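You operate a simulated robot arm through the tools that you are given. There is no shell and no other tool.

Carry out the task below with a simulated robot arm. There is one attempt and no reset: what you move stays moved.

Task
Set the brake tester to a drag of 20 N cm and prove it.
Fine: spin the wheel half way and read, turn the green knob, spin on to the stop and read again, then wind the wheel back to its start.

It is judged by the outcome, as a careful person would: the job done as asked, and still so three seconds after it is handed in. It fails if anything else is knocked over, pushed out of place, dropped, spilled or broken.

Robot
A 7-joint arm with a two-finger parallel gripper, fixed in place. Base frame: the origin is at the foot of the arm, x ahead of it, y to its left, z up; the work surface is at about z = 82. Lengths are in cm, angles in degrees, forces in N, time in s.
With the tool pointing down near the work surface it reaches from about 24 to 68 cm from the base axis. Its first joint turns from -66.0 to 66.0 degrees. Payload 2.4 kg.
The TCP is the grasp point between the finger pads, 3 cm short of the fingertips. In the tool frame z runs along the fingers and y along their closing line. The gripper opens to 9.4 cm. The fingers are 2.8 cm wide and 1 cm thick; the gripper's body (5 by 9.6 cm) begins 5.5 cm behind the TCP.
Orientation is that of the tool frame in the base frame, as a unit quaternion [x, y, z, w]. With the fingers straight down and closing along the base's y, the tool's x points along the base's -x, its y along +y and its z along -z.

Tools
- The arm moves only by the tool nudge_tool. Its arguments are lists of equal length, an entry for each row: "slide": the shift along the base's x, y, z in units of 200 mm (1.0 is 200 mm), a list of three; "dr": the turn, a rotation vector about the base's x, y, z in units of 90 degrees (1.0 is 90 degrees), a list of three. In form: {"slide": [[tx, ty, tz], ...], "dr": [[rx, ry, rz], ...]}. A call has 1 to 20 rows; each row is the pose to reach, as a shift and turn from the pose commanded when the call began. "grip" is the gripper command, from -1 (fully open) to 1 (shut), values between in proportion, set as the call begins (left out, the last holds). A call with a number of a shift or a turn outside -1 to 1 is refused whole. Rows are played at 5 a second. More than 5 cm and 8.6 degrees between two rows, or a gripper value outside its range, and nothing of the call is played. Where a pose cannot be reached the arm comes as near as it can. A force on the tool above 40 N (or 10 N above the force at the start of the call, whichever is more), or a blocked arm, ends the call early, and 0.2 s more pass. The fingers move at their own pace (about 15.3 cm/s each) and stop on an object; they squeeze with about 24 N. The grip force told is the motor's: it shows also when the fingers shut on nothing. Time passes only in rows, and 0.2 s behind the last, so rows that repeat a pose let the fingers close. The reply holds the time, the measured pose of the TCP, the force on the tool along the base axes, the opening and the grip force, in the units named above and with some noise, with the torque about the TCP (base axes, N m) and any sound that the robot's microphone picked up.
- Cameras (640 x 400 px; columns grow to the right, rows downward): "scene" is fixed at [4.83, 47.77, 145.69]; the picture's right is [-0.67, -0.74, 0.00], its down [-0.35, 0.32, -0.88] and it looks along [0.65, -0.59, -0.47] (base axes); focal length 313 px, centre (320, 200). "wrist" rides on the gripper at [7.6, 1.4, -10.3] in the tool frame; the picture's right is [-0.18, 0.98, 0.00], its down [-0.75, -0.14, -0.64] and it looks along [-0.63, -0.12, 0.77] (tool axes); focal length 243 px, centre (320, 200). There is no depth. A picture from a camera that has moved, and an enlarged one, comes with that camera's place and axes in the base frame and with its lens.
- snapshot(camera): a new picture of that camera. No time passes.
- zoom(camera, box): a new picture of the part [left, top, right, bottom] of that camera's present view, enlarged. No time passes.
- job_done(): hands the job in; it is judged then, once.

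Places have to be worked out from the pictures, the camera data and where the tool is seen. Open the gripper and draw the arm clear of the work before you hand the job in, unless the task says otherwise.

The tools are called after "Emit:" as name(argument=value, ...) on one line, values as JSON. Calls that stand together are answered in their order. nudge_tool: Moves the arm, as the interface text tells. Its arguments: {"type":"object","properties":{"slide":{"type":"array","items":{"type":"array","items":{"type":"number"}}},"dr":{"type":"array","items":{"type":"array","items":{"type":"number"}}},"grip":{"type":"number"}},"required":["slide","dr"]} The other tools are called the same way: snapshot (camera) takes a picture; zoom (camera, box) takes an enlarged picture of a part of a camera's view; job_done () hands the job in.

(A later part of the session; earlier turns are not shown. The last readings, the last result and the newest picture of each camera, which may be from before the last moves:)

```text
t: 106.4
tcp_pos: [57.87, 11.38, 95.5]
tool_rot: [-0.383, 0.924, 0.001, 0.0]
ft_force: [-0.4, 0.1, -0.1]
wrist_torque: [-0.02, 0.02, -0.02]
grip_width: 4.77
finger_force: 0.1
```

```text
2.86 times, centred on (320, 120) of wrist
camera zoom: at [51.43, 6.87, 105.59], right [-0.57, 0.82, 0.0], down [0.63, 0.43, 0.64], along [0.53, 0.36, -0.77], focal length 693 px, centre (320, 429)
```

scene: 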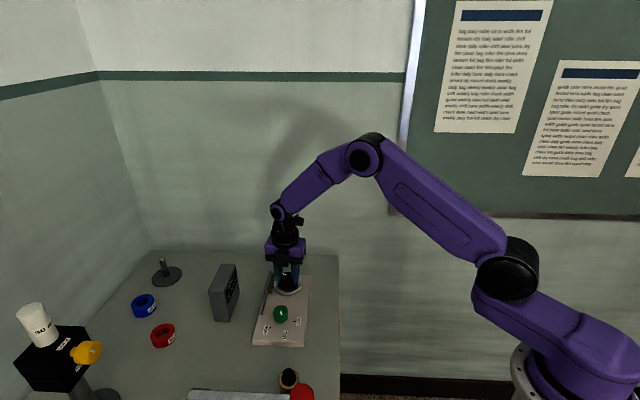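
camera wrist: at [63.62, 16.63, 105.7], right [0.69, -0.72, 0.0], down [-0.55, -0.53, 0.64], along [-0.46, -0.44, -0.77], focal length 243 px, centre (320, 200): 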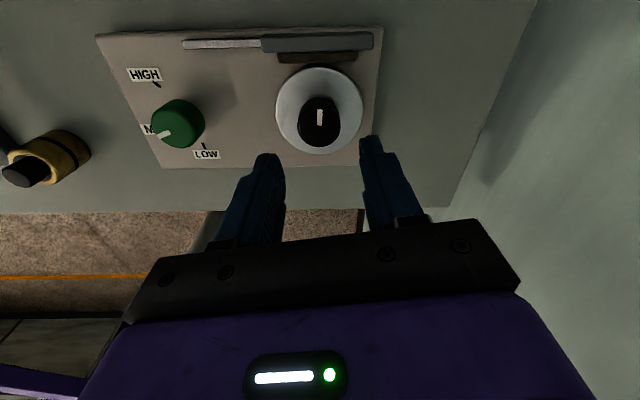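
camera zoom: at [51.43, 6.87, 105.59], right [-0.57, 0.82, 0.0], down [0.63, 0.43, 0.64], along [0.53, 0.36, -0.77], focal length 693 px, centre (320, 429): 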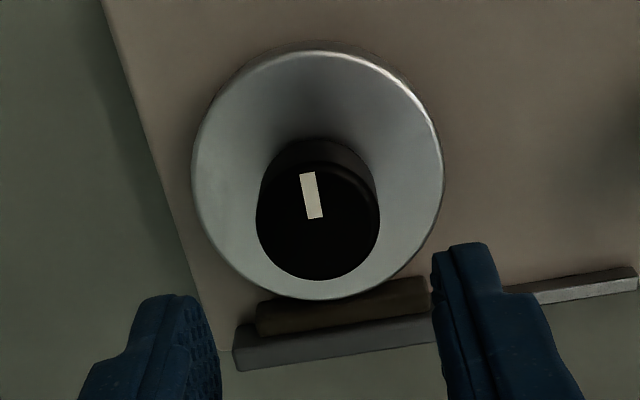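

Green is confirmed at LOW, and the wheel knob is centred under the tool with the wheel at its start. I descend and close on the wheel knob.

Emit:
nudge_tool(slide=[[0.002, 0, -0.1], [0.002, 0, -0.2], [0.002, 0, -0.27], [0.002, 0, -0.32], [0.002, 0, -0.34], [0.002, 0, -0.34]], dr=[[0, 0, 0], [0, 0, 0], [0, 0, 0], [0, 0, 0], [0, 0, 0], [0, 0, 0]])

Emit:
zoom(camera="wrist", box=[220, 90, 420, 230])

```text
t: 107.8
tcp_pos: [57.83, 11.3, 88.8]
tool_rot: [-0.383, 0.924, 0.0, 0.0]
ft_force: [0.4, -0.3, -0.5]
wrist_torque: [0.01, 0.0, 0.0]
grip_width: 4.77
finger_force: 0.0
```

```text
2.86 times, centred on (320, 160) of wrist
camera zoom: at [51.34, 6.86, 98.85], right [-0.57, 0.82, 0.0], down [0.63, 0.43, 0.64], along [0.53, 0.36, -0.77], focal length 693 px, centre (320, 314)
```

zoom: 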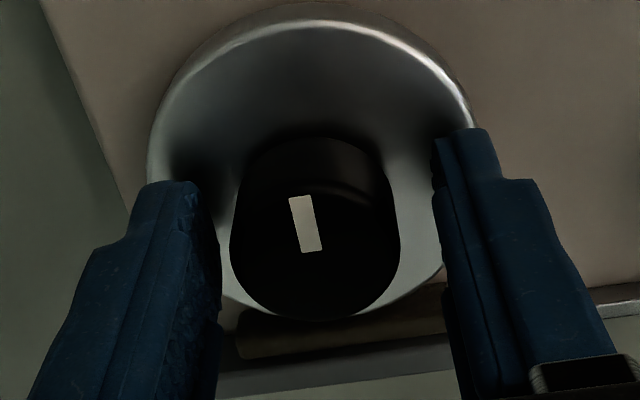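

Within 0.1 cm. I nudge (+0.09, -0.05) and close.

Emit:
nudge_tool(slide=[[0.0045, -0.0025, 0], [0.0045, -0.0025, 0]], dr=[[0, 0, 0], [0, 0, 0]])

Emit:
nudge_tool(slide=[[0, 0, 0], [0, 0, 0], [0, 0, 0], [0, 0, 0], [0, 0, 0]], dr=[[0, 0, 0], [0, 0, 0], [0, 0, 0], [0, 0, 0], [0, 0, 0]], grip=1)

Emit:
nudge_tool(slide=[[0, 0, 0], [0, 0, 0], [0, 0, 0], [0, 0, 0], [0, 0, 0], [0, 0, 0]], dr=[[0, 0, -0.056], [0, 0, -0.111], [0, 0, -0.167], [0, 0, -0.222], [0, 0, -0.278], [0, 0, -0.333]])

Emit:
zoom(camera="wrist", box=[220, 90, 420, 230])

Emit:
zoom(camera="scene", box=[200, 240, 330, 340])

```text
t: 108.4
tcp_pos: [58.01, 11.18, 88.91]
tool_rot: [-0.383, 0.924, 0.001, 0.0]
ft_force: [0.7, -0.2, 0.4]
wrist_torque: [-0.02, 0.0, -0.03]
grip_width: 4.79
finger_force: 0.0
```

```text
t: 109.6
tcp_pos: [57.9, 11.26, 88.67]
tool_rot: [-0.383, 0.924, 0.0, 0.0]
ft_force: [-1.0, 1.0, -0.2]
wrist_torque: [0.0, -0.05, -0.03]
grip_width: 3.4
finger_force: 44.9
```

```text
t: 111.0
tcp_pos: [57.91, 11.26, 88.78]
tool_rot: [-0.131, 0.991, 0.0, -0.003]
ft_force: [-21.6, 1.3, -1.3]
wrist_torque: [0.22, -0.71, 0.01]
grip_width: 3.38
finger_force: 45.1
```

```text
2.86 times, centred on (320, 160) of wrist
camera zoom: at [50.12, 10.63, 98.91], right [-0.08, 1.0, 0.0], down [0.77, 0.06, 0.64], along [0.64, 0.05, -0.77], focal length 693 px, centre (320, 314)
```

zoom: 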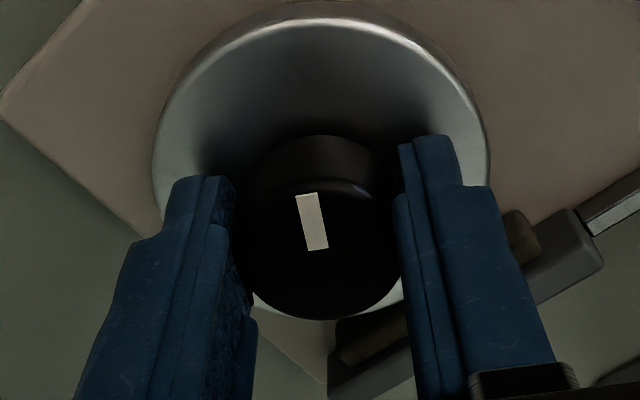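

```text
4.00 times, centred on (265, 290) of scene
camera zoom: at [4.77, 47.78, 145.69], right [-0.67, -0.74, 0.0], down [-0.35, 0.32, -0.88], along [0.65, -0.59, -0.47], focal length 1254 px, centre (540, -160)
```

zoom: 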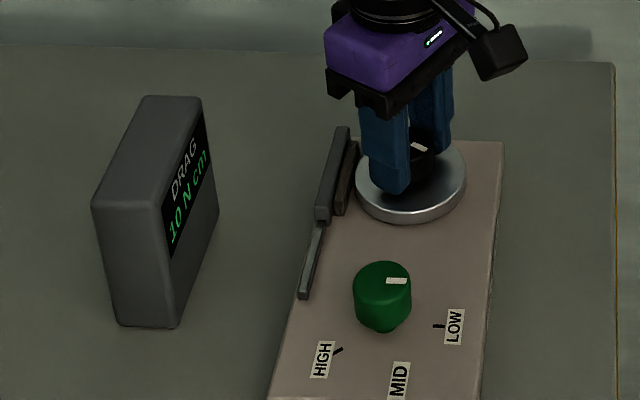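

Wheel at about 30°, display 10 N cm on LOW. I relieve the side load and continue clockwise 40°.

Emit:
nudge_tool(slide=[[-0.006, 0, 0], [-0.006, 0, 0], [-0.006, 0, 0], [-0.006, 0, 0], [-0.006, 0, 0], [-0.006, 0, 0], [-0.006, 0, 0], [-0.006, 0, 0]], dr=[[0, 0, 0], [0, 0, -0.064], [0, 0, -0.127], [0, 0, -0.19], [0, 0, -0.254], [0, 0, -0.317], [0, 0, -0.381], [0, 0, -0.444]])

```text
t: 112.8
tcp_pos: [57.82, 11.44, 88.9]
tool_rot: [0.216, 0.976, 0.001, 0.0]
ft_force: [-2.5, 15.6, -23.9]
wrist_torque: [-0.3, -0.22, 0.03]
grip_width: 3.37
finger_force: 45.0
```

Wheel at about 70°. I relieve (+y, -z) and continue another 40°.

Emit:
nudge_tool(slide=[[0, 0.004, -0.006], [0, 0.004, -0.006], [0, 0.004, -0.006], [0, 0.004, -0.006], [0, 0.004, -0.006], [0, 0.004, -0.006], [0, 0.004, -0.006], [0, 0.004, -0.006]], dr=[[0, 0, 0], [0, 0, -0.064], [0, 0, -0.127], [0, 0, -0.19], [0, 0, -0.254], [0, 0, -0.317], [0, 0, -0.381], [0, 0, -0.444]])

Emit:
zoom(camera="scene", box=[200, 240, 330, 340])

```text
t: 114.6
tcp_pos: [57.99, 11.38, 88.83]
tool_rot: [0.536, 0.844, 0.002, 0.002]
ft_force: [-2.4, 14.8, 18.3]
wrist_torque: [-0.14, 0.5, 0.01]
grip_width: 3.38
finger_force: 46.0
```

```text
4.00 times, centred on (265, 290) of scene
camera zoom: at [4.79, 47.81, 145.68], right [-0.67, -0.74, 0.0], down [-0.35, 0.32, -0.88], along [0.65, -0.59, -0.47], focal length 1254 px, centre (540, -160)
```

zoom: 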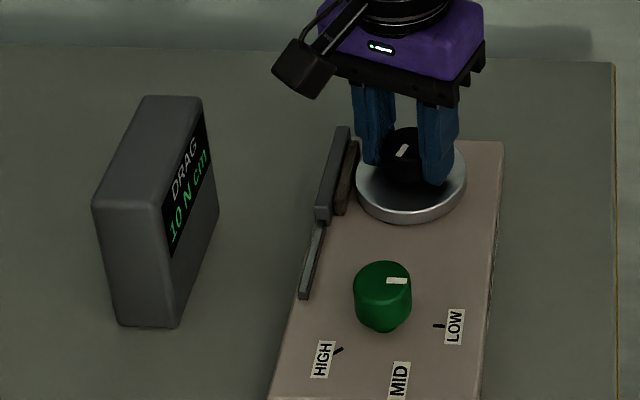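

Wheel at about 110°, display 10 N cm. I continue the last 40°, to half way (about 150°).

Emit:
nudge_tool(slide=[[0, 0.004, 0.003], [0, 0.004, 0.003], [0, 0.004, 0.003], [0, 0.004, 0.003], [0, 0.004, 0.003], [0, 0.004, 0.003], [0, 0.004, 0.003], [0, 0.004, 0.003]], dr=[[0, 0, 0], [0, 0, -0.064], [0, 0, -0.127], [0, 0, -0.19], [0, 0, -0.254], [0, 0, -0.317], [0, 0, -0.381], [0, 0, -0.444]])

Emit:
zoom(camera="wrist", box=[220, 90, 420, 230])

Emit:
zoom(camera="scene", box=[200, 240, 330, 340])

```text
t: 116.4
tcp_pos: [58.05, 11.42, 88.71]
tool_rot: [0.793, 0.609, 0.003, 0.001]
ft_force: [14.0, 11.3, 15.7]
wrist_torque: [-0.64, 0.17, 0.03]
grip_width: 3.37
finger_force: 45.2
```

```text
2.86 times, centred on (320, 160) of wrist
camera zoom: at [61.22, 18.37, 98.87], right [0.9, -0.43, 0.0], down [-0.33, -0.69, 0.64], along [-0.27, -0.58, -0.77], focal length 693 px, centre (320, 314)
```

zoom: 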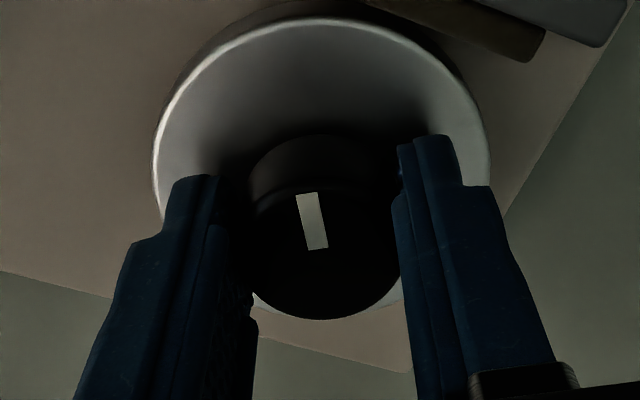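

```text
4.00 times, centred on (265, 290) of scene
camera zoom: at [4.83, 47.8, 145.68], right [-0.67, -0.74, 0.0], down [-0.35, 0.32, -0.88], along [0.65, -0.59, -0.47], focal length 1254 px, centre (540, -160)
```

zoom: 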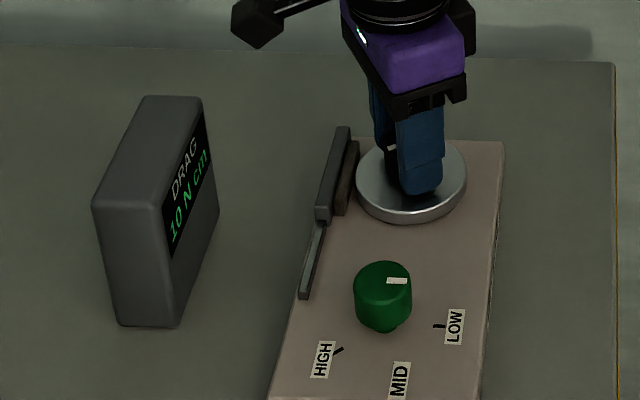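

Half way is reached (about 150° of 300°) and the display reads 10 N cm on LOW. I release, lift, and go to the green knob, turning the hand back to +45° yaw on the way.

Emit:
nudge_tool(slide=[[0, 0, 0], [0, 0, 0], [0, 0, 0]], dr=[[0, 0, 0], [0, 0, 0], [0, 0, 0]], grip=0.064)

Emit:
nudge_tool(slide=[[0, 0, 0.05], [0, 0, 0.15], [0, 0, 0.25], [0, 0, 0.34]], dr=[[0, 0, 0], [0, 0, 0], [0, 0, 0], [0, 0, 0]])

Emit:
nudge_tool(slide=[[-0.025, 0.025, 0], [-0.05, 0.05, 0], [-0.075, 0.075, 0], [-0.1, 0.1, 0], [-0.125, 0.125, 0], [-0.15, 0.15, 0], [-0.175, 0.175, 0], [-0.2, 0.2, 0], [-0.2, 0.2, 0], [-0.2, 0.2, 0]], dr=[[0, 0, 0.083], [0, 0, 0.167], [0, 0, 0.25], [0, 0, 0.333], [0, 0, 0.417], [0, 0, 0.5], [0, 0, 0.583], [0, 0, 0.667], [0, 0, 0.75], [0, 0, 0.833]])

Emit:
nudge_tool(slide=[[-0.025, 0.025, 0], [-0.05, 0.05, 0], [-0.075, 0.075, 0], [-0.1, 0.1, 0], [-0.125, 0.125, 0], [-0.15, 0.15, 0], [-0.175, 0.175, 0], [-0.201, 0.201, 0], [-0.201, 0.201, 0], [-0.201, 0.201, 0], [-0.201, 0.201, 0], [-0.201, 0.201, 0]], dr=[[0, 0, 0.083], [0, 0, 0.167], [0, 0, 0.25], [0, 0, 0.333], [0, 0, 0.417], [0, 0, 0.5], [0, 0, 0.583], [0, 0, 0.667], [0, 0, 0.75], [0, 0, 0.833], [0, 0, 0.833], [0, 0, 0.833]], grip=-0.02)

Emit:
zoom(camera="wrist", box=[220, 50, 420, 190])

Emit:
zoom(camera="scene", box=[200, 240, 350, 360])

```text
t: 117.2
tcp_pos: [57.82, 11.29, 88.71]
tool_rot: [0.792, 0.611, -0.001, 0.001]
ft_force: [-0.1, -0.4, -0.5]
wrist_torque: [-0.02, 0.02, -0.03]
grip_width: 4.4
finger_force: 0.0
```

```text
t: 118.2
tcp_pos: [58.02, 11.52, 95.56]
tool_rot: [0.792, 0.61, 0.001, 0.001]
ft_force: [0.3, 0.4, -0.4]
wrist_torque: [0.0, -0.01, 0.02]
grip_width: 4.4
finger_force: 0.0
```

```text
t: 120.4
tcp_pos: [53.87, 15.36, 95.45]
tool_rot: [0.256, 0.967, 0.001, 0.0]
ft_force: [-0.7, 0.9, 1.3]
wrist_torque: [-0.03, 0.0, -0.01]
grip_width: 4.4
finger_force: 0.1
```

```text
t: 123.0
tcp_pos: [49.84, 19.38, 95.62]
tool_rot: [-0.384, 0.923, 0.001, 0.0]
ft_force: [-0.6, -0.6, 0.2]
wrist_torque: [0.02, 0.0, 0.03]
grip_width: 4.79
finger_force: 0.1
```

```text
2.86 times, centred on (320, 120) of wrist
camera zoom: at [43.47, 14.95, 105.62], right [-0.57, 0.82, 0.0], down [0.63, 0.43, 0.64], along [0.53, 0.37, -0.77], focal length 693 px, centre (320, 429)
```

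zoom: 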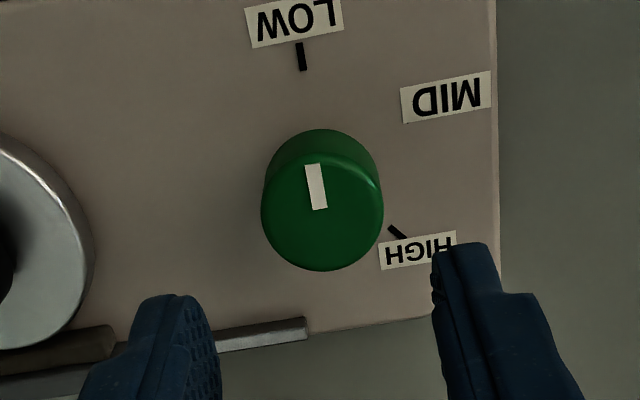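

```text
3.33 times, centred on (275, 300) of scene
camera zoom: at [4.83, 47.77, 145.69], right [-0.67, -0.74, 0.0], down [-0.35, 0.32, -0.88], along [0.65, -0.59, -0.47], focal length 1045 px, centre (470, -133)
```

zoom: 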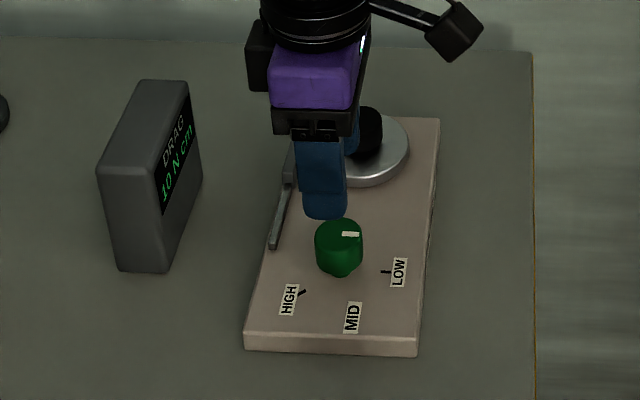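

The green knob is centred. I descend to z≈88.2 and recheck.

Emit:
nudge_tool(slide=[[0, 0, -0.05], [0, 0, -0.15], [0, 0, -0.24], [0, 0, -0.31], [0, 0, -0.365], [0, 0, -0.365]], dr=[[0, 0, 0], [0, 0, 0], [0, 0, 0], [0, 0, 0], [0, 0, 0], [0, 0, 0]])

Emit:
zoom(camera="wrist", box=[220, 90, 420, 230])

```text
t: 124.4
tcp_pos: [49.72, 19.49, 88.31]
tool_rot: [-0.384, 0.923, 0.0, 0.0]
ft_force: [0.3, -0.6, -0.3]
wrist_torque: [-0.02, -0.01, 0.01]
grip_width: 4.8
finger_force: 0.0
```

```text
2.86 times, centred on (320, 160) of wrist
camera zoom: at [43.29, 15.01, 98.32], right [-0.57, 0.82, 0.0], down [0.63, 0.43, 0.64], along [0.53, 0.36, -0.77], focal length 693 px, centre (320, 314)
```

zoom: 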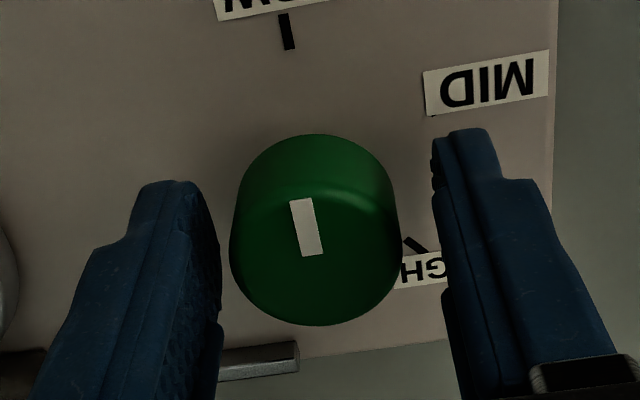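

Close to centred. I nudge +0.15 cm in x, close on the green knob, and turn it 70° clockwise to MID.

Emit:
nudge_tool(slide=[[0.0075, 0, 0], [0.0075, 0, 0], [0.0075, 0, 0]], dr=[[0, 0, 0], [0, 0, 0], [0, 0, 0]])

Emit:
nudge_tool(slide=[[0, 0, 0], [0, 0, 0], [0, 0, 0], [0, 0, 0]], dr=[[0, 0, 0], [0, 0, 0], [0, 0, 0], [0, 0, 0]], grip=1)

Emit:
nudge_tool(slide=[[0, 0, 0], [0, 0, 0], [0, 0, 0], [0, 0, 0], [0, 0, 0], [0, 0, 0], [0, 0, 0], [0, 0, 0], [0, 0, 0], [0, 0, 0], [0, 0, 0]], dr=[[0, 0, -0.078], [0, 0, -0.156], [0, 0, -0.233], [0, 0, -0.311], [0, 0, -0.389], [0, 0, -0.467], [0, 0, -0.544], [0, 0, -0.622], [0, 0, -0.7], [0, 0, -0.778], [0, 0, -0.778]])

Emit:
zoom(camera="wrist", box=[220, 60, 420, 200])

```text
t: 125.2
tcp_pos: [49.99, 19.43, 88.19]
tool_rot: [-0.385, 0.923, 0.0, 0.0]
ft_force: [0.6, 0.4, 0.7]
wrist_torque: [0.01, 0.03, -0.02]
grip_width: 4.81
finger_force: 0.1
```

```text
t: 126.2
tcp_pos: [49.92, 19.4, 88.22]
tool_rot: [-0.385, 0.923, 0.001, 0.0]
ft_force: [-7.3, 5.7, 1.8]
wrist_torque: [-0.02, 0.2, 0.0]
grip_width: 3.37
finger_force: 44.8
```

```text
t: 128.6
tcp_pos: [49.9, 19.44, 88.19]
tool_rot: [0.217, 0.976, -0.001, 0.0]
ft_force: [-12.8, 0.9, 14.4]
wrist_torque: [-0.27, -0.32, -0.03]
grip_width: 3.38
finger_force: 45.4
```

```text
2.86 times, centred on (320, 130) of wrist
camera zoom: at [43.62, 23.86, 98.3], right [0.58, 0.81, 0.0], down [0.62, -0.45, 0.64], along [0.52, -0.37, -0.77], focal length 693 px, centre (320, 400)
```

zoom: 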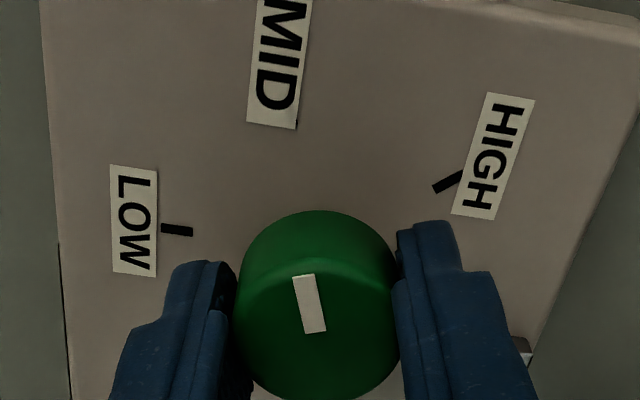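

The green knob is at MID again. I release to 4.4 cm, lift, and go back above the wheel with +45° yaw.

Emit:
nudge_tool(slide=[[0, 0, 0], [0, 0, 0], [0, 0, 0]], dr=[[0, 0, 0], [0, 0, 0], [0, 0, 0]], grip=0.064)

Emit:
nudge_tool(slide=[[0, 0, 0.05], [0, 0, 0.15], [0, 0, 0.25], [0, 0, 0.365]], dr=[[0, 0, 0], [0, 0, 0], [0, 0, 0], [0, 0, 0]])

Emit:
zoom(camera="wrist", box=[220, 20, 420, 160])

Emit:
nudge_tool(slide=[[0.0401, -0.0401, 0], [0.0802, -0.0802, 0], [0.1203, -0.1203, 0], [0.1604, -0.1604, 0], [0.2005, -0.2005, 0], [0.2406, -0.2406, 0], [0.2807, -0.2807, 0], [0.3208, -0.3208, 0], [0.3609, -0.3609, 0], [0.401, -0.401, 0], [0.401, -0.401, 0], [0.401, -0.401, 0]], dr=[[0, 0, 0.0778], [0, 0, 0.1556], [0, 0, 0.2334], [0, 0, 0.3112], [0, 0, 0.389], [0, 0, 0.4668], [0, 0, 0.5446], [0, 0, 0.6224], [0, 0, 0.7002], [0, 0, 0.778], [0, 0, 0.778], [0, 0, 0.778]], grip=-0.02)

Emit:
zoom(camera="wrist", box=[220, 50, 420, 190])

```text
t: 129.4
tcp_pos: [50.08, 19.45, 88.26]
tool_rot: [0.216, 0.976, 0.0, 0.001]
ft_force: [0.2, -1.0, -0.6]
wrist_torque: [-0.01, 0.01, 0.03]
grip_width: 4.41
finger_force: 0.1
```

```text
t: 130.4
tcp_pos: [49.96, 19.47, 95.49]
tool_rot: [0.215, 0.977, 0.0, 0.0]
ft_force: [0.4, 0.1, 0.7]
wrist_torque: [-0.02, -0.01, -0.02]
grip_width: 4.4
finger_force: 0.1
```

```text
2.86 times, centred on (320, 90) of wrist
camera zoom: at [43.55, 23.9, 105.66], right [0.58, 0.81, 0.0], down [0.62, -0.45, 0.64], along [0.52, -0.37, -0.77], focal length 693 px, centre (320, 514)
```

zoom: 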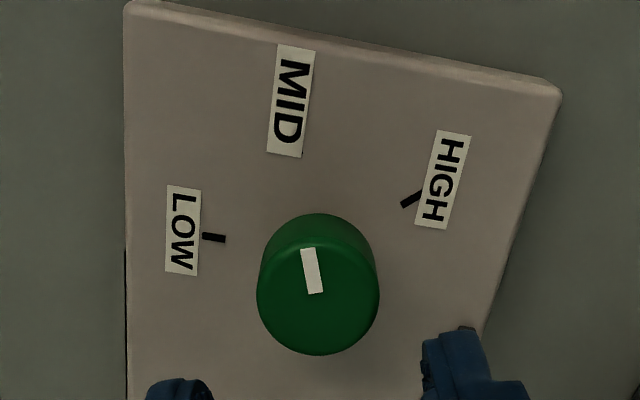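

```text
t: 133.0
tcp_pos: [57.97, 11.36, 95.43]
tool_rot: [-0.384, 0.923, 0.0, 0.001]
ft_force: [-0.3, -0.2, 0.1]
wrist_torque: [-0.02, -0.03, 0.0]
grip_width: 4.79
finger_force: 0.1
```

```text
2.86 times, centred on (320, 120) of wrist
camera zoom: at [51.51, 6.82, 105.53], right [-0.57, 0.82, 0.0], down [0.63, 0.43, 0.64], along [0.53, 0.36, -0.77], focal length 693 px, centre (320, 429)
```

zoom: 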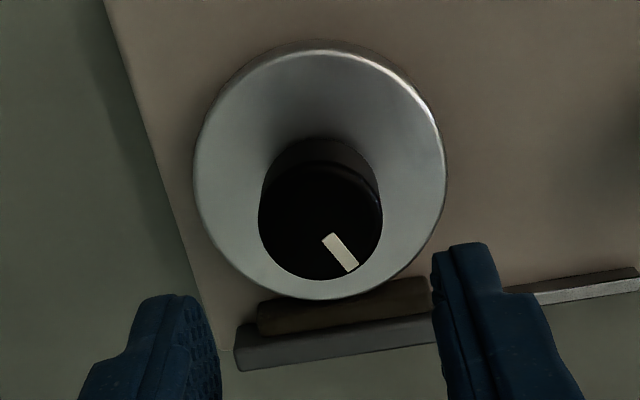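

Green is confirmed at MID and the wheel has stayed at half way; the tool is centred over the wheel knob. I descend and close.

Emit:
nudge_tool(slide=[[0, 0, -0.1], [0, 0, -0.2], [0, 0, -0.27], [0, 0, -0.32], [0, 0, -0.337], [0, 0, -0.337]], dr=[[0, 0, 0], [0, 0, 0], [0, 0, 0], [0, 0, 0], [0, 0, 0], [0, 0, 0]])

Emit:
zoom(camera="wrist", box=[220, 90, 420, 230])

```text
t: 134.4
tcp_pos: [58.1, 11.37, 88.77]
tool_rot: [-0.384, 0.923, 0.0, 0.0]
ft_force: [-0.6, -0.9, 1.0]
wrist_torque: [0.01, 0.01, -0.01]
grip_width: 4.8
finger_force: 0.1
```

```text
2.86 times, centred on (320, 160) of wrist
camera zoom: at [51.59, 6.93, 98.84], right [-0.57, 0.82, 0.0], down [0.63, 0.43, 0.64], along [0.53, 0.36, -0.77], focal length 693 px, centre (320, 314)
```

zoom: 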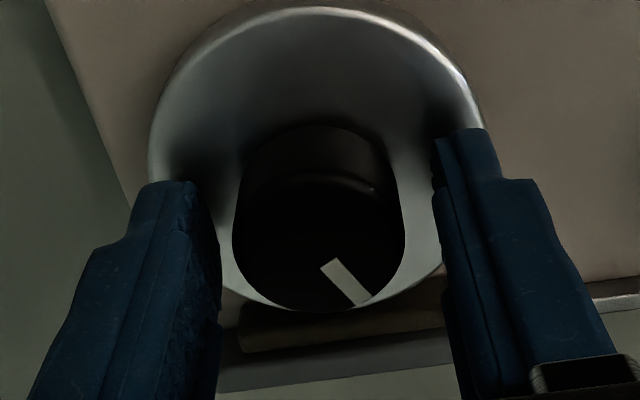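

Centred. I make a tiny correction (-0.08, -0.06), close, and spin on clockwise 30° to read the MID setting.

Emit:
nudge_tool(slide=[[-0.004, -0.003, 0], [-0.004, -0.003, 0]], dr=[[0, 0, 0], [0, 0, 0]])

Emit:
nudge_tool(slide=[[0, 0, 0], [0, 0, 0], [0, 0, 0], [0, 0, 0], [0, 0, 0]], dr=[[0, 0, 0], [0, 0, 0], [0, 0, 0], [0, 0, 0], [0, 0, 0]], grip=1)

Emit:
nudge_tool(slide=[[0, 0, 0], [0, 0, 0], [0, 0, 0], [0, 0, 0], [0, 0, 0], [0, 0, 0]], dr=[[0, 0, -0.056], [0, 0, -0.111], [0, 0, -0.167], [0, 0, -0.222], [0, 0, -0.278], [0, 0, -0.333]])

Emit:
zoom(camera="scene", box=[200, 240, 330, 340])

Emit:
zoom(camera="wrist", box=[220, 90, 420, 230])

```text
t: 135.0
tcp_pos: [57.97, 11.26, 88.71]
tool_rot: [-0.385, 0.923, 0.0, 0.001]
ft_force: [0.3, -0.5, 1.1]
wrist_torque: [0.01, 0.01, -0.06]
grip_width: 4.78
finger_force: 0.1
```

```text
t: 136.2
tcp_pos: [57.9, 11.35, 88.78]
tool_rot: [-0.384, 0.923, 0.0, 0.001]
ft_force: [-0.6, -0.2, -0.2]
wrist_torque: [0.04, -0.17, 0.04]
grip_width: 3.33
finger_force: 45.0
```

```text
t: 137.6
tcp_pos: [57.99, 11.39, 88.77]
tool_rot: [-0.131, 0.991, 0.0, 0.0]
ft_force: [-5.8, -3.2, 9.7]
wrist_torque: [0.15, -1.17, -0.02]
grip_width: 3.33
finger_force: 45.4
```

```text
4.00 times, centred on (265, 290) of scene
camera zoom: at [4.79, 47.76, 145.69], right [-0.67, -0.74, 0.0], down [-0.35, 0.32, -0.88], along [0.65, -0.59, -0.47], focal length 1254 px, centre (540, -160)
```

zoom: 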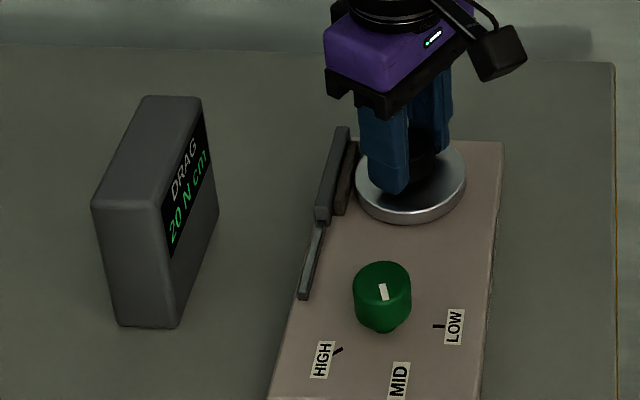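

```text
2.86 times, centred on (320, 160) of wrist
camera zoom: at [50.16, 10.65, 98.84], right [-0.08, 1.0, 0.0], down [0.76, 0.06, 0.64], along [0.64, 0.05, -0.77], focal length 693 px, centre (320, 314)
```

zoom: 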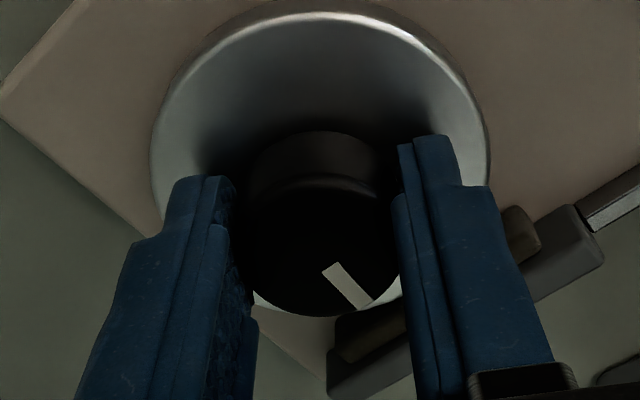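

The display reads 20 N cm on MID, wheel at about 180°. I continue 40° clockwise with a small relief.

Emit:
nudge_tool(slide=[[-0.002, -0.001, 0.003], [-0.002, -0.001, 0.003], [-0.002, -0.001, 0.003], [-0.002, -0.001, 0.003], [-0.002, -0.001, 0.003], [-0.002, -0.001, 0.003], [-0.002, -0.001, 0.003]], dr=[[0, 0, -0.064], [0, 0, -0.127], [0, 0, -0.19], [0, 0, -0.254], [0, 0, -0.317], [0, 0, -0.381], [0, 0, -0.444]])

```text
t: 139.2
tcp_pos: [58.03, 11.28, 88.72]
tool_rot: [0.216, 0.976, 0.0, 0.002]
ft_force: [17.5, 2.4, -17.7]
wrist_torque: [0.1, -0.06, 0.01]
grip_width: 3.35
finger_force: 45.1
```

Wheel at about 220°. I relieve (+0.1 in x, -0.08 in z) and continue 40°.

Emit:
nudge_tool(slide=[[0.005, 0.001, -0.004], [0.005, 0.001, -0.004], [0.005, 0.001, -0.004], [0.005, 0.001, -0.004], [0.005, 0.001, -0.004], [0.005, 0.001, -0.004], [0.005, 0.001, -0.004], [0.005, 0.001, -0.004]], dr=[[0, 0, 0], [0, 0, -0.064], [0, 0, -0.127], [0, 0, -0.19], [0, 0, -0.254], [0, 0, -0.317], [0, 0, -0.381], [0, 0, -0.444]])

Emit:
zoom(camera="wrist", box=[220, 90, 420, 230])

Emit:
zoom(camera="scene", box=[200, 240, 330, 340])

```text
t: 141.0
tcp_pos: [57.88, 11.28, 88.82]
tool_rot: [0.536, 0.844, 0.0, 0.0]
ft_force: [-2.5, -0.8, 12.5]
wrist_torque: [0.9, 0.96, 0.02]
grip_width: 3.36
finger_force: 45.2
```

```text
2.86 times, centred on (320, 160) of wrist
camera zoom: at [55.96, 18.78, 98.85], right [0.97, 0.25, 0.0], down [0.19, -0.74, 0.64], along [0.16, -0.62, -0.77], focal length 693 px, centre (320, 314)
```

zoom: 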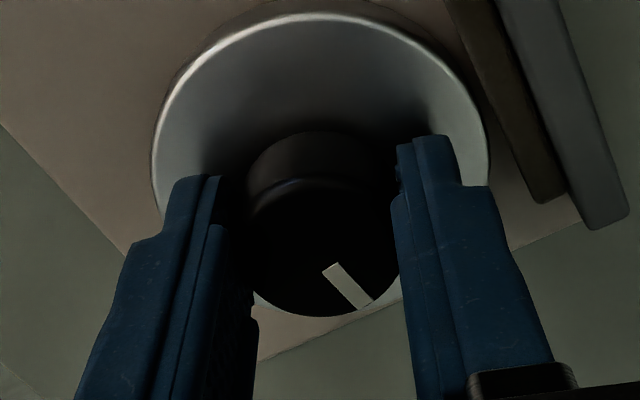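

```text
4.00 times, centred on (265, 290) of scene
camera zoom: at [4.8, 47.76, 145.69], right [-0.67, -0.74, 0.0], down [-0.35, 0.32, -0.88], along [0.65, -0.59, -0.47], focal length 1254 px, centre (540, -160)
```

zoom: 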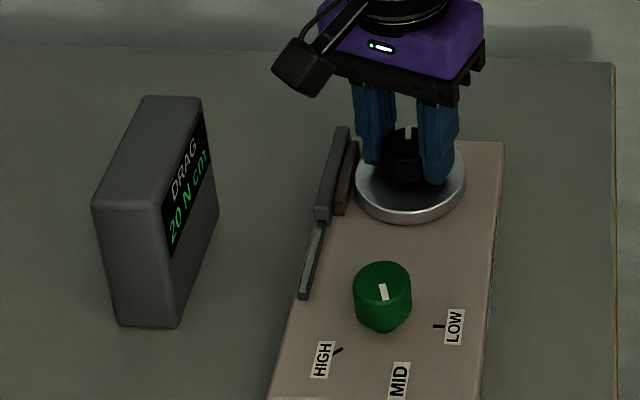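

Wheel at about 260°, 20 N cm. I turn 32° more, to about 292°, just short of the stop.

Emit:
nudge_tool(slide=[[0, 0, 0.002], [0, 0, 0.002], [0, 0, 0.002], [0, 0, 0.002], [0, 0, 0.002], [0, 0, 0.002]], dr=[[0, 0, -0.06], [0, 0, -0.12], [0, 0, -0.18], [0, 0, -0.24], [0, 0, -0.3], [0, 0, -0.355]])

Emit:
zoom(camera="wrist", box=[220, 90, 420, 230])

```text
t: 142.4
tcp_pos: [57.95, 11.32, 88.81]
tool_rot: [0.748, 0.664, 0.0, 0.0]
ft_force: [1.4, 1.0, -0.6]
wrist_torque: [-0.24, -0.43, 0.0]
grip_width: 3.32
finger_force: 45.1
```

```text
2.86 times, centred on (320, 160) of wrist
camera zoom: at [60.22, 18.69, 98.84], right [0.95, -0.3, 0.0], down [-0.23, -0.73, 0.64], along [-0.19, -0.61, -0.77], focal length 693 px, centre (320, 314)
```

zoom: 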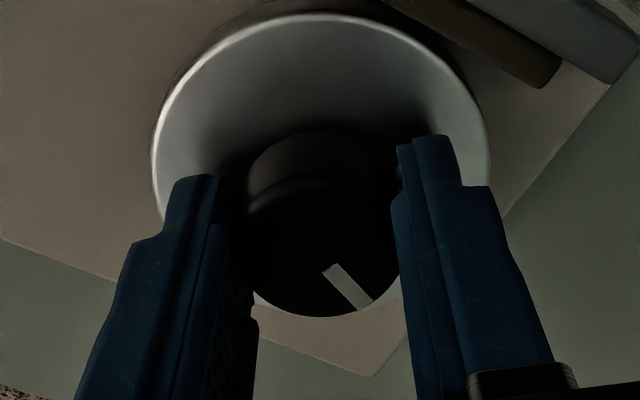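

Wheel at about 292°, still following with low force. I turn the last 11° gently, onto the stop.

Emit:
nudge_tool(slide=[[0, 0, 0], [0, 0, 0], [0, 0, 0], [0, 0, 0], [0, 0, 0]], dr=[[0, 0, -0.025], [0, 0, -0.05], [0, 0, -0.075], [0, 0, -0.1], [0, 0, -0.122]])

Emit:
zoom(camera="wrist", box=[220, 90, 420, 230])

Emit:
zoom(camera="scene", box=[200, 240, 330, 340])

```text
t: 143.6
tcp_pos: [57.98, 11.37, 88.74]
tool_rot: [0.807, 0.591, 0.0, 0.0]
ft_force: [1.3, 0.0, 0.0]
wrist_torque: [-0.25, 0.14, 0.84]
grip_width: 3.35
finger_force: 44.9
```

```text
2.86 times, centred on (320, 160) of wrist
camera zoom: at [61.6, 18.15, 98.82], right [0.88, -0.47, 0.0], down [-0.36, -0.67, 0.64], along [-0.3, -0.57, -0.77], focal length 693 px, centre (320, 314)
```

zoom: 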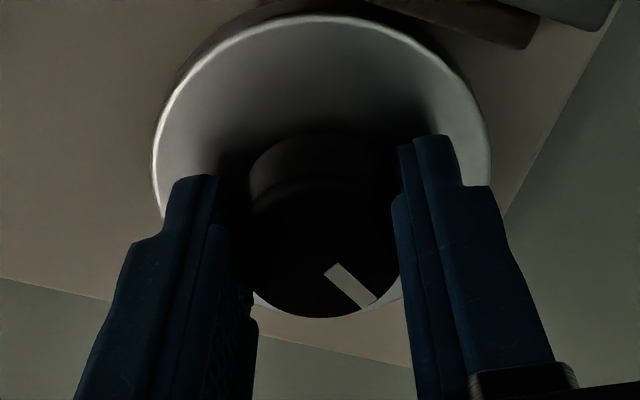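

```text
4.00 times, centred on (265, 290) of scene
camera zoom: at [4.83, 47.78, 145.69], right [-0.67, -0.74, 0.0], down [-0.35, 0.32, -0.88], along [0.65, -0.59, -0.47], focal length 1254 px, centre (540, -160)
```

zoom: 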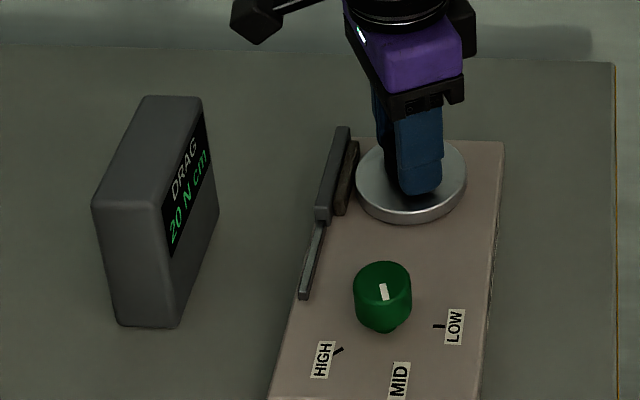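

The stop is reached: z torque 0.84 N m, display 20 N cm. For the wind-back I open to 4.4 cm in place, rotate the open fingers around the knob to about -152° yaw, and regrip, so the whole 300° can be wound back in one grip.

Emit:
nudge_tool(slide=[[0, 0, 0], [0, 0, 0], [0, 0, 0]], dr=[[0, 0, 0], [0, 0, 0], [0, 0, 0]], grip=0.064)

Emit:
nudge_tool(slide=[[0, 0, 0], [0, 0, 0], [0, 0, 0], [0, 0, 0], [0, 0, 0], [0, 0, 0], [0, 0, 0]], dr=[[0, 0, -0.08], [0, 0, -0.16], [0, 0, -0.24], [0, 0, -0.32], [0, 0, -0.4], [0, 0, -0.48], [0, 0, -0.48]])

Emit:
zoom(camera="wrist", box=[220, 90, 420, 230])

Emit:
zoom(camera="scene", box=[200, 240, 330, 340])

```text
t: 144.4
tcp_pos: [58.1, 11.4, 88.77]
tool_rot: [0.807, 0.59, -0.001, 0.001]
ft_force: [-0.1, 0.3, 0.2]
wrist_torque: [-0.01, 0.01, 0.0]
grip_width: 4.38
finger_force: 0.1
```

```text
t: 146.0
tcp_pos: [58.06, 11.3, 88.86]
tool_rot: [0.968, 0.251, -0.001, 0.0]
ft_force: [0.9, 0.1, -0.1]
wrist_torque: [0.01, -0.01, 0.01]
grip_width: 4.4
finger_force: 0.0
```

```text
2.86 times, centred on (320, 160) of wrist
camera zoom: at [65.34, 13.78, 98.79], right [0.32, -0.95, 0.0], down [-0.73, -0.24, 0.64], along [-0.61, -0.2, -0.77], focal length 693 px, centre (320, 314)
```

zoom: 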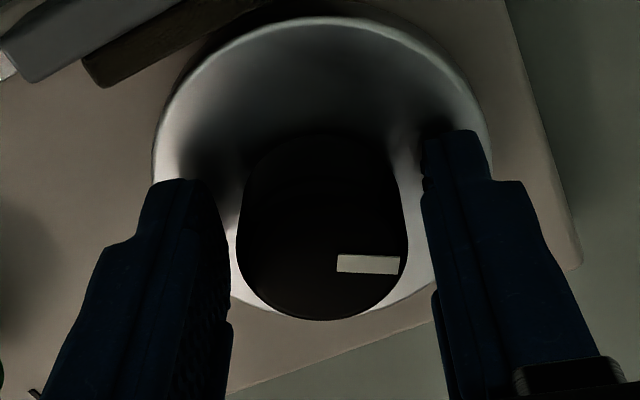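

```text
4.00 times, centred on (265, 290) of scene
camera zoom: at [4.83, 47.77, 145.69], right [-0.67, -0.74, 0.0], down [-0.35, 0.32, -0.88], along [0.65, -0.59, -0.47], focal length 1254 px, centre (540, -160)
```

zoom: 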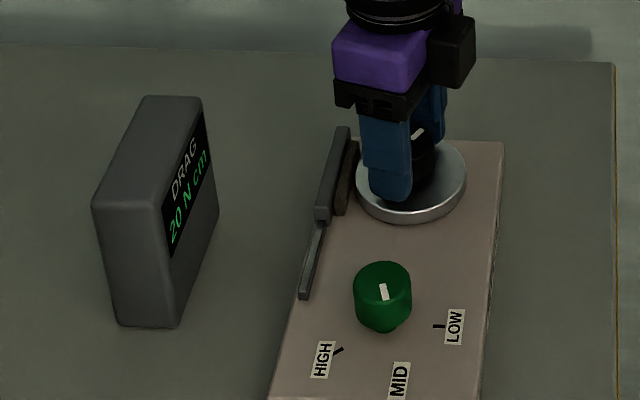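

Centred at -151° yaw with no contact during the turn. I close and start winding back counter-clockwise, 40° first.

Emit:
nudge_tool(slide=[[0, 0, 0], [0, 0, 0], [0, 0, 0], [0, 0, 0], [0, 0, 0]], dr=[[0, 0, 0], [0, 0, 0], [0, 0, 0], [0, 0, 0], [0, 0, 0]], grip=1)

Emit:
nudge_tool(slide=[[0, 0, 0], [0, 0, 0], [0, 0, 0], [0, 0, 0], [0, 0, 0], [0, 0, 0]], dr=[[0, 0, 0.074], [0, 0, 0.148], [0, 0, 0.222], [0, 0, 0.296], [0, 0, 0.37], [0, 0, 0.444]])

Emit:
zoom(camera="wrist", box=[220, 90, 420, 230])

```text
t: 147.2
tcp_pos: [58.13, 11.32, 88.64]
tool_rot: [0.968, 0.251, 0.001, -0.001]
ft_force: [2.0, -1.2, 0.3]
wrist_torque: [0.01, -0.04, 0.01]
grip_width: 3.33
finger_force: 44.7
```

```text
t: 148.6
tcp_pos: [58.06, 11.31, 88.61]
tool_rot: [0.822, 0.569, 0.0, -0.001]
ft_force: [0.3, 5.1, -9.5]
wrist_torque: [0.64, -0.13, 0.0]
grip_width: 3.38
finger_force: 45.1
```

```text
2.86 times, centred on (320, 160) of wrist
camera zoom: at [61.99, 17.97, 98.78], right [0.85, -0.52, 0.0], down [-0.4, -0.66, 0.64], along [-0.33, -0.55, -0.77], focal length 693 px, centre (320, 314)
```

zoom: 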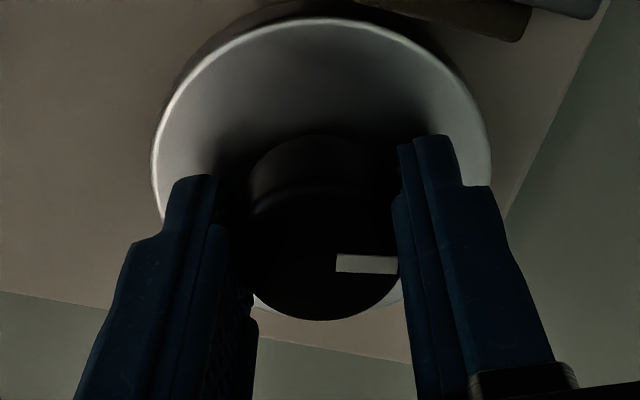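

Following with no slip: yaw -110.6°, wheel at about 260°. I continue winding back 40° at a time with small reliefs.

Emit:
nudge_tool(slide=[[0, 0.002, -0.003], [0, 0.002, -0.003], [0, 0.002, -0.003], [0, 0.002, -0.003], [0, 0.002, -0.003], [0, 0.002, -0.003]], dr=[[0, 0, 0.074], [0, 0, 0.148], [0, 0, 0.222], [0, 0, 0.296], [0, 0, 0.37], [0, 0, 0.444]])

```text
t: 150.0
tcp_pos: [57.84, 11.42, 88.71]
tool_rot: [0.579, 0.815, -0.001, -0.001]
ft_force: [-3.6, 4.1, -9.8]
wrist_torque: [-0.03, -0.34, -0.01]
grip_width: 3.35
finger_force: 45.2
```

Wheel at about 220°, forces low. I continue another 40°.

Emit:
nudge_tool(slide=[[-0.001, 0.001, -0.003], [-0.001, 0.001, -0.003], [-0.001, 0.001, -0.003], [-0.001, 0.001, -0.003], [-0.001, 0.001, -0.003], [-0.001, 0.001, -0.003]], dr=[[0, 0, 0.074], [0, 0, 0.148], [0, 0, 0.222], [0, 0, 0.296], [0, 0, 0.37], [0, 0, 0.444]])

```text
t: 151.4
tcp_pos: [57.89, 11.32, 88.76]
tool_rot: [0.265, 0.964, 0.0, 0.0]
ft_force: [-12.6, 0.9, 5.4]
wrist_torque: [-0.33, -0.54, 0.05]
grip_width: 3.37
finger_force: 44.9
```

Wheel at about 180°, yaw -31°. I relieve -x and continue 40°.

Emit:
nudge_tool(slide=[[-0.004, 0, 0.001], [-0.004, 0, 0.001], [-0.004, 0, 0.001], [-0.004, 0, 0.001], [-0.004, 0, 0.001], [-0.004, 0, 0.001]], dr=[[0, 0, 0.074], [0, 0, 0.148], [0, 0, 0.222], [0, 0, 0.296], [0, 0, 0.37], [0, 0, 0.444]])

Emit:
zoom(camera="wrist", box=[220, 90, 420, 230])

```text
t: 152.8
tcp_pos: [57.82, 11.25, 88.63]
tool_rot: [-0.079, 0.997, 0.001, 0.0]
ft_force: [-2.6, -4.3, -1.4]
wrist_torque: [-0.33, 0.58, -0.02]
grip_width: 3.36
finger_force: 44.9
```

```text
2.86 times, centred on (320, 160) of wrist
camera zoom: at [50.1, 11.46, 98.79], right [0.03, 1.0, 0.0], down [0.77, -0.02, 0.64], along [0.64, -0.02, -0.77], focal length 693 px, centre (320, 314)
```

zoom: 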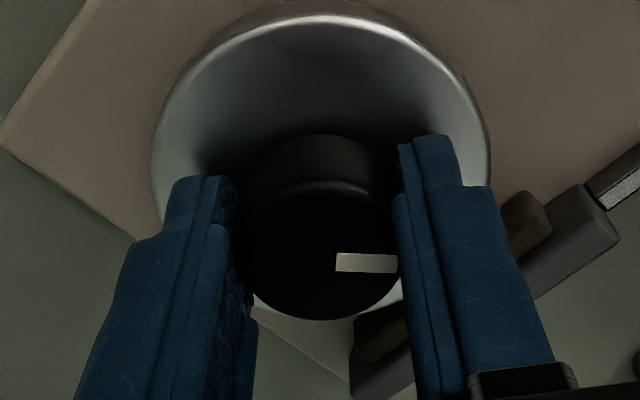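

Wheel at about 140°, yaw +9°. I continue 40°.

Emit:
nudge_tool(slide=[[-0.001, -0.001, 0], [-0.001, -0.001, 0], [-0.001, -0.001, 0], [-0.001, -0.001, 0], [-0.001, -0.001, 0], [-0.001, -0.001, 0]], dr=[[0, 0, 0.074], [0, 0, 0.148], [0, 0, 0.222], [0, 0, 0.296], [0, 0, 0.37], [0, 0, 0.444]])

```text
t: 154.2
tcp_pos: [57.95, 11.29, 88.74]
tool_rot: [-0.415, 0.91, 0.0, -0.001]
ft_force: [-2.0, -15.8, 6.5]
wrist_torque: [-0.43, 0.55, -0.03]
grip_width: 3.38
finger_force: 45.2
```

Wheel at about 100°, yaw +49°. I relieve -y and continue 40°.

Emit:
nudge_tool(slide=[[0, -0.005, 0.002], [0, -0.005, 0.002], [0, -0.005, 0.002], [0, -0.005, 0.002], [0, -0.005, 0.002], [0, -0.005, 0.002], [0, -0.005, 0.002]], dr=[[0, 0, 0], [0, 0, 0.074], [0, 0, 0.148], [0, 0, 0.222], [0, 0, 0.296], [0, 0, 0.37], [0, 0, 0.444]])

```text
t: 155.8
tcp_pos: [57.97, 11.22, 88.8]
tool_rot: [-0.701, 0.713, 0.0, 0.001]
ft_force: [10.2, -12.5, -5.6]
wrist_torque: [0.66, -0.3, -0.02]
grip_width: 3.34
finger_force: 45.1
```

Wheel at about 60°, yaw +89°. I relieve (+x, -y) and continue 40°.

Emit:
nudge_tool(slide=[[0.004, -0.004, -0.001], [0.004, -0.004, -0.001], [0.004, -0.004, -0.001], [0.004, -0.004, -0.001], [0.004, -0.004, -0.001], [0.004, -0.004, -0.001], [0.004, -0.004, -0.001]], dr=[[0, 0, 0], [0, 0, 0.074], [0, 0, 0.148], [0, 0, 0.222], [0, 0, 0.296], [0, 0, 0.37], [0, 0, 0.444]])

Emit:
zoom(camera="wrist", box=[220, 90, 420, 230])

Emit:
zoom(camera="scene", box=[200, 240, 330, 340])

```text
t: 157.4
tcp_pos: [58.01, 11.29, 88.75]
tool_rot: [0.903, -0.43, 0.0, 0.0]
ft_force: [4.1, -0.5, 0.9]
wrist_torque: [0.21, -0.3, -0.01]
grip_width: 3.35
finger_force: 45.1
```

```text
2.86 times, centred on (320, 160) of wrist
camera zoom: at [61.67, 4.4, 98.79], right [-0.88, -0.48, 0.0], down [-0.37, 0.67, 0.64], along [-0.31, 0.56, -0.77], focal length 693 px, centre (320, 314)
```

zoom: 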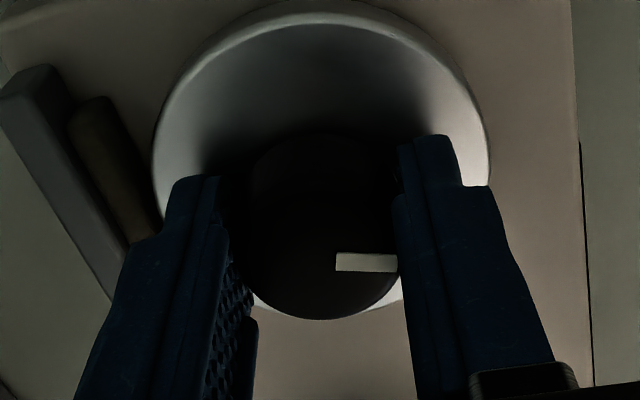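

```text
4.00 times, centred on (265, 290) of scene
camera zoom: at [4.83, 47.77, 145.69], right [-0.67, -0.74, 0.0], down [-0.35, 0.32, -0.88], along [0.65, -0.59, -0.47], focal length 1254 px, centre (540, -160)
```

zoom: 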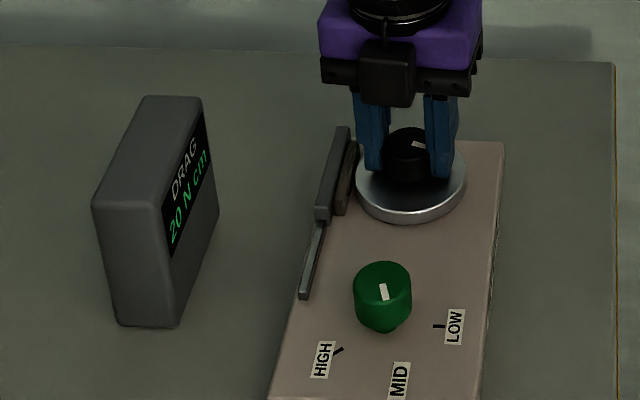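

Wheel at about 20°, yaw +129°. I turn 15° more, then the last bit in small steps onto the start stop.

Emit:
nudge_tool(slide=[[0.001, 0, 0], [0.001, 0, 0], [0.001, 0, 0]], dr=[[0, 0, 0.056], [0, 0, 0.111], [0, 0, 0.167]])

Emit:
nudge_tool(slide=[[0, 0, 0], [0, 0, 0], [0, 0, 0], [0, 0, 0]], dr=[[0, 0, 0.02], [0, 0, 0.04], [0, 0, 0.06], [0, 0, 0.075]])

Emit:
zoom(camera="wrist", box=[220, 90, 420, 230])

```text
t: 158.2
tcp_pos: [58.06, 11.26, 88.79]
tool_rot: [0.951, -0.309, -0.001, 0.0]
ft_force: [5.0, 0.9, -1.4]
wrist_torque: [0.42, 0.44, -0.01]
grip_width: 3.38
finger_force: 45.4
```

```text
t: 159.2
tcp_pos: [58.07, 11.27, 88.74]
tool_rot: [0.967, -0.254, 0.001, 0.0]
ft_force: [11.3, 9.3, -0.2]
wrist_torque: [0.27, 0.34, -0.67]
grip_width: 3.4
finger_force: 45.4
```

```text
2.86 times, centred on (320, 160) of wrist
camera zoom: at [63.94, 6.21, 98.8], right [-0.64, -0.77, 0.0], down [-0.59, 0.49, 0.64], along [-0.49, 0.41, -0.77], focal length 693 px, centre (320, 314)
```

zoom: 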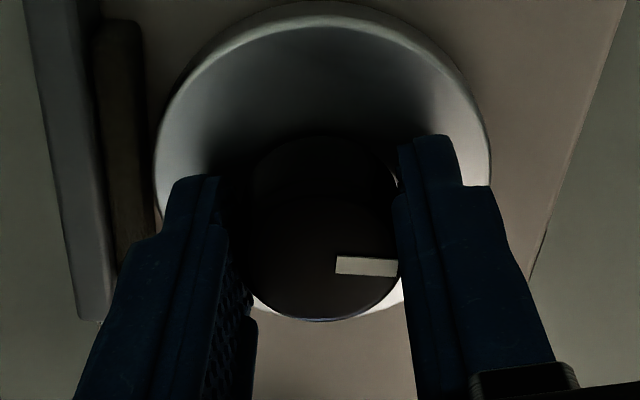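

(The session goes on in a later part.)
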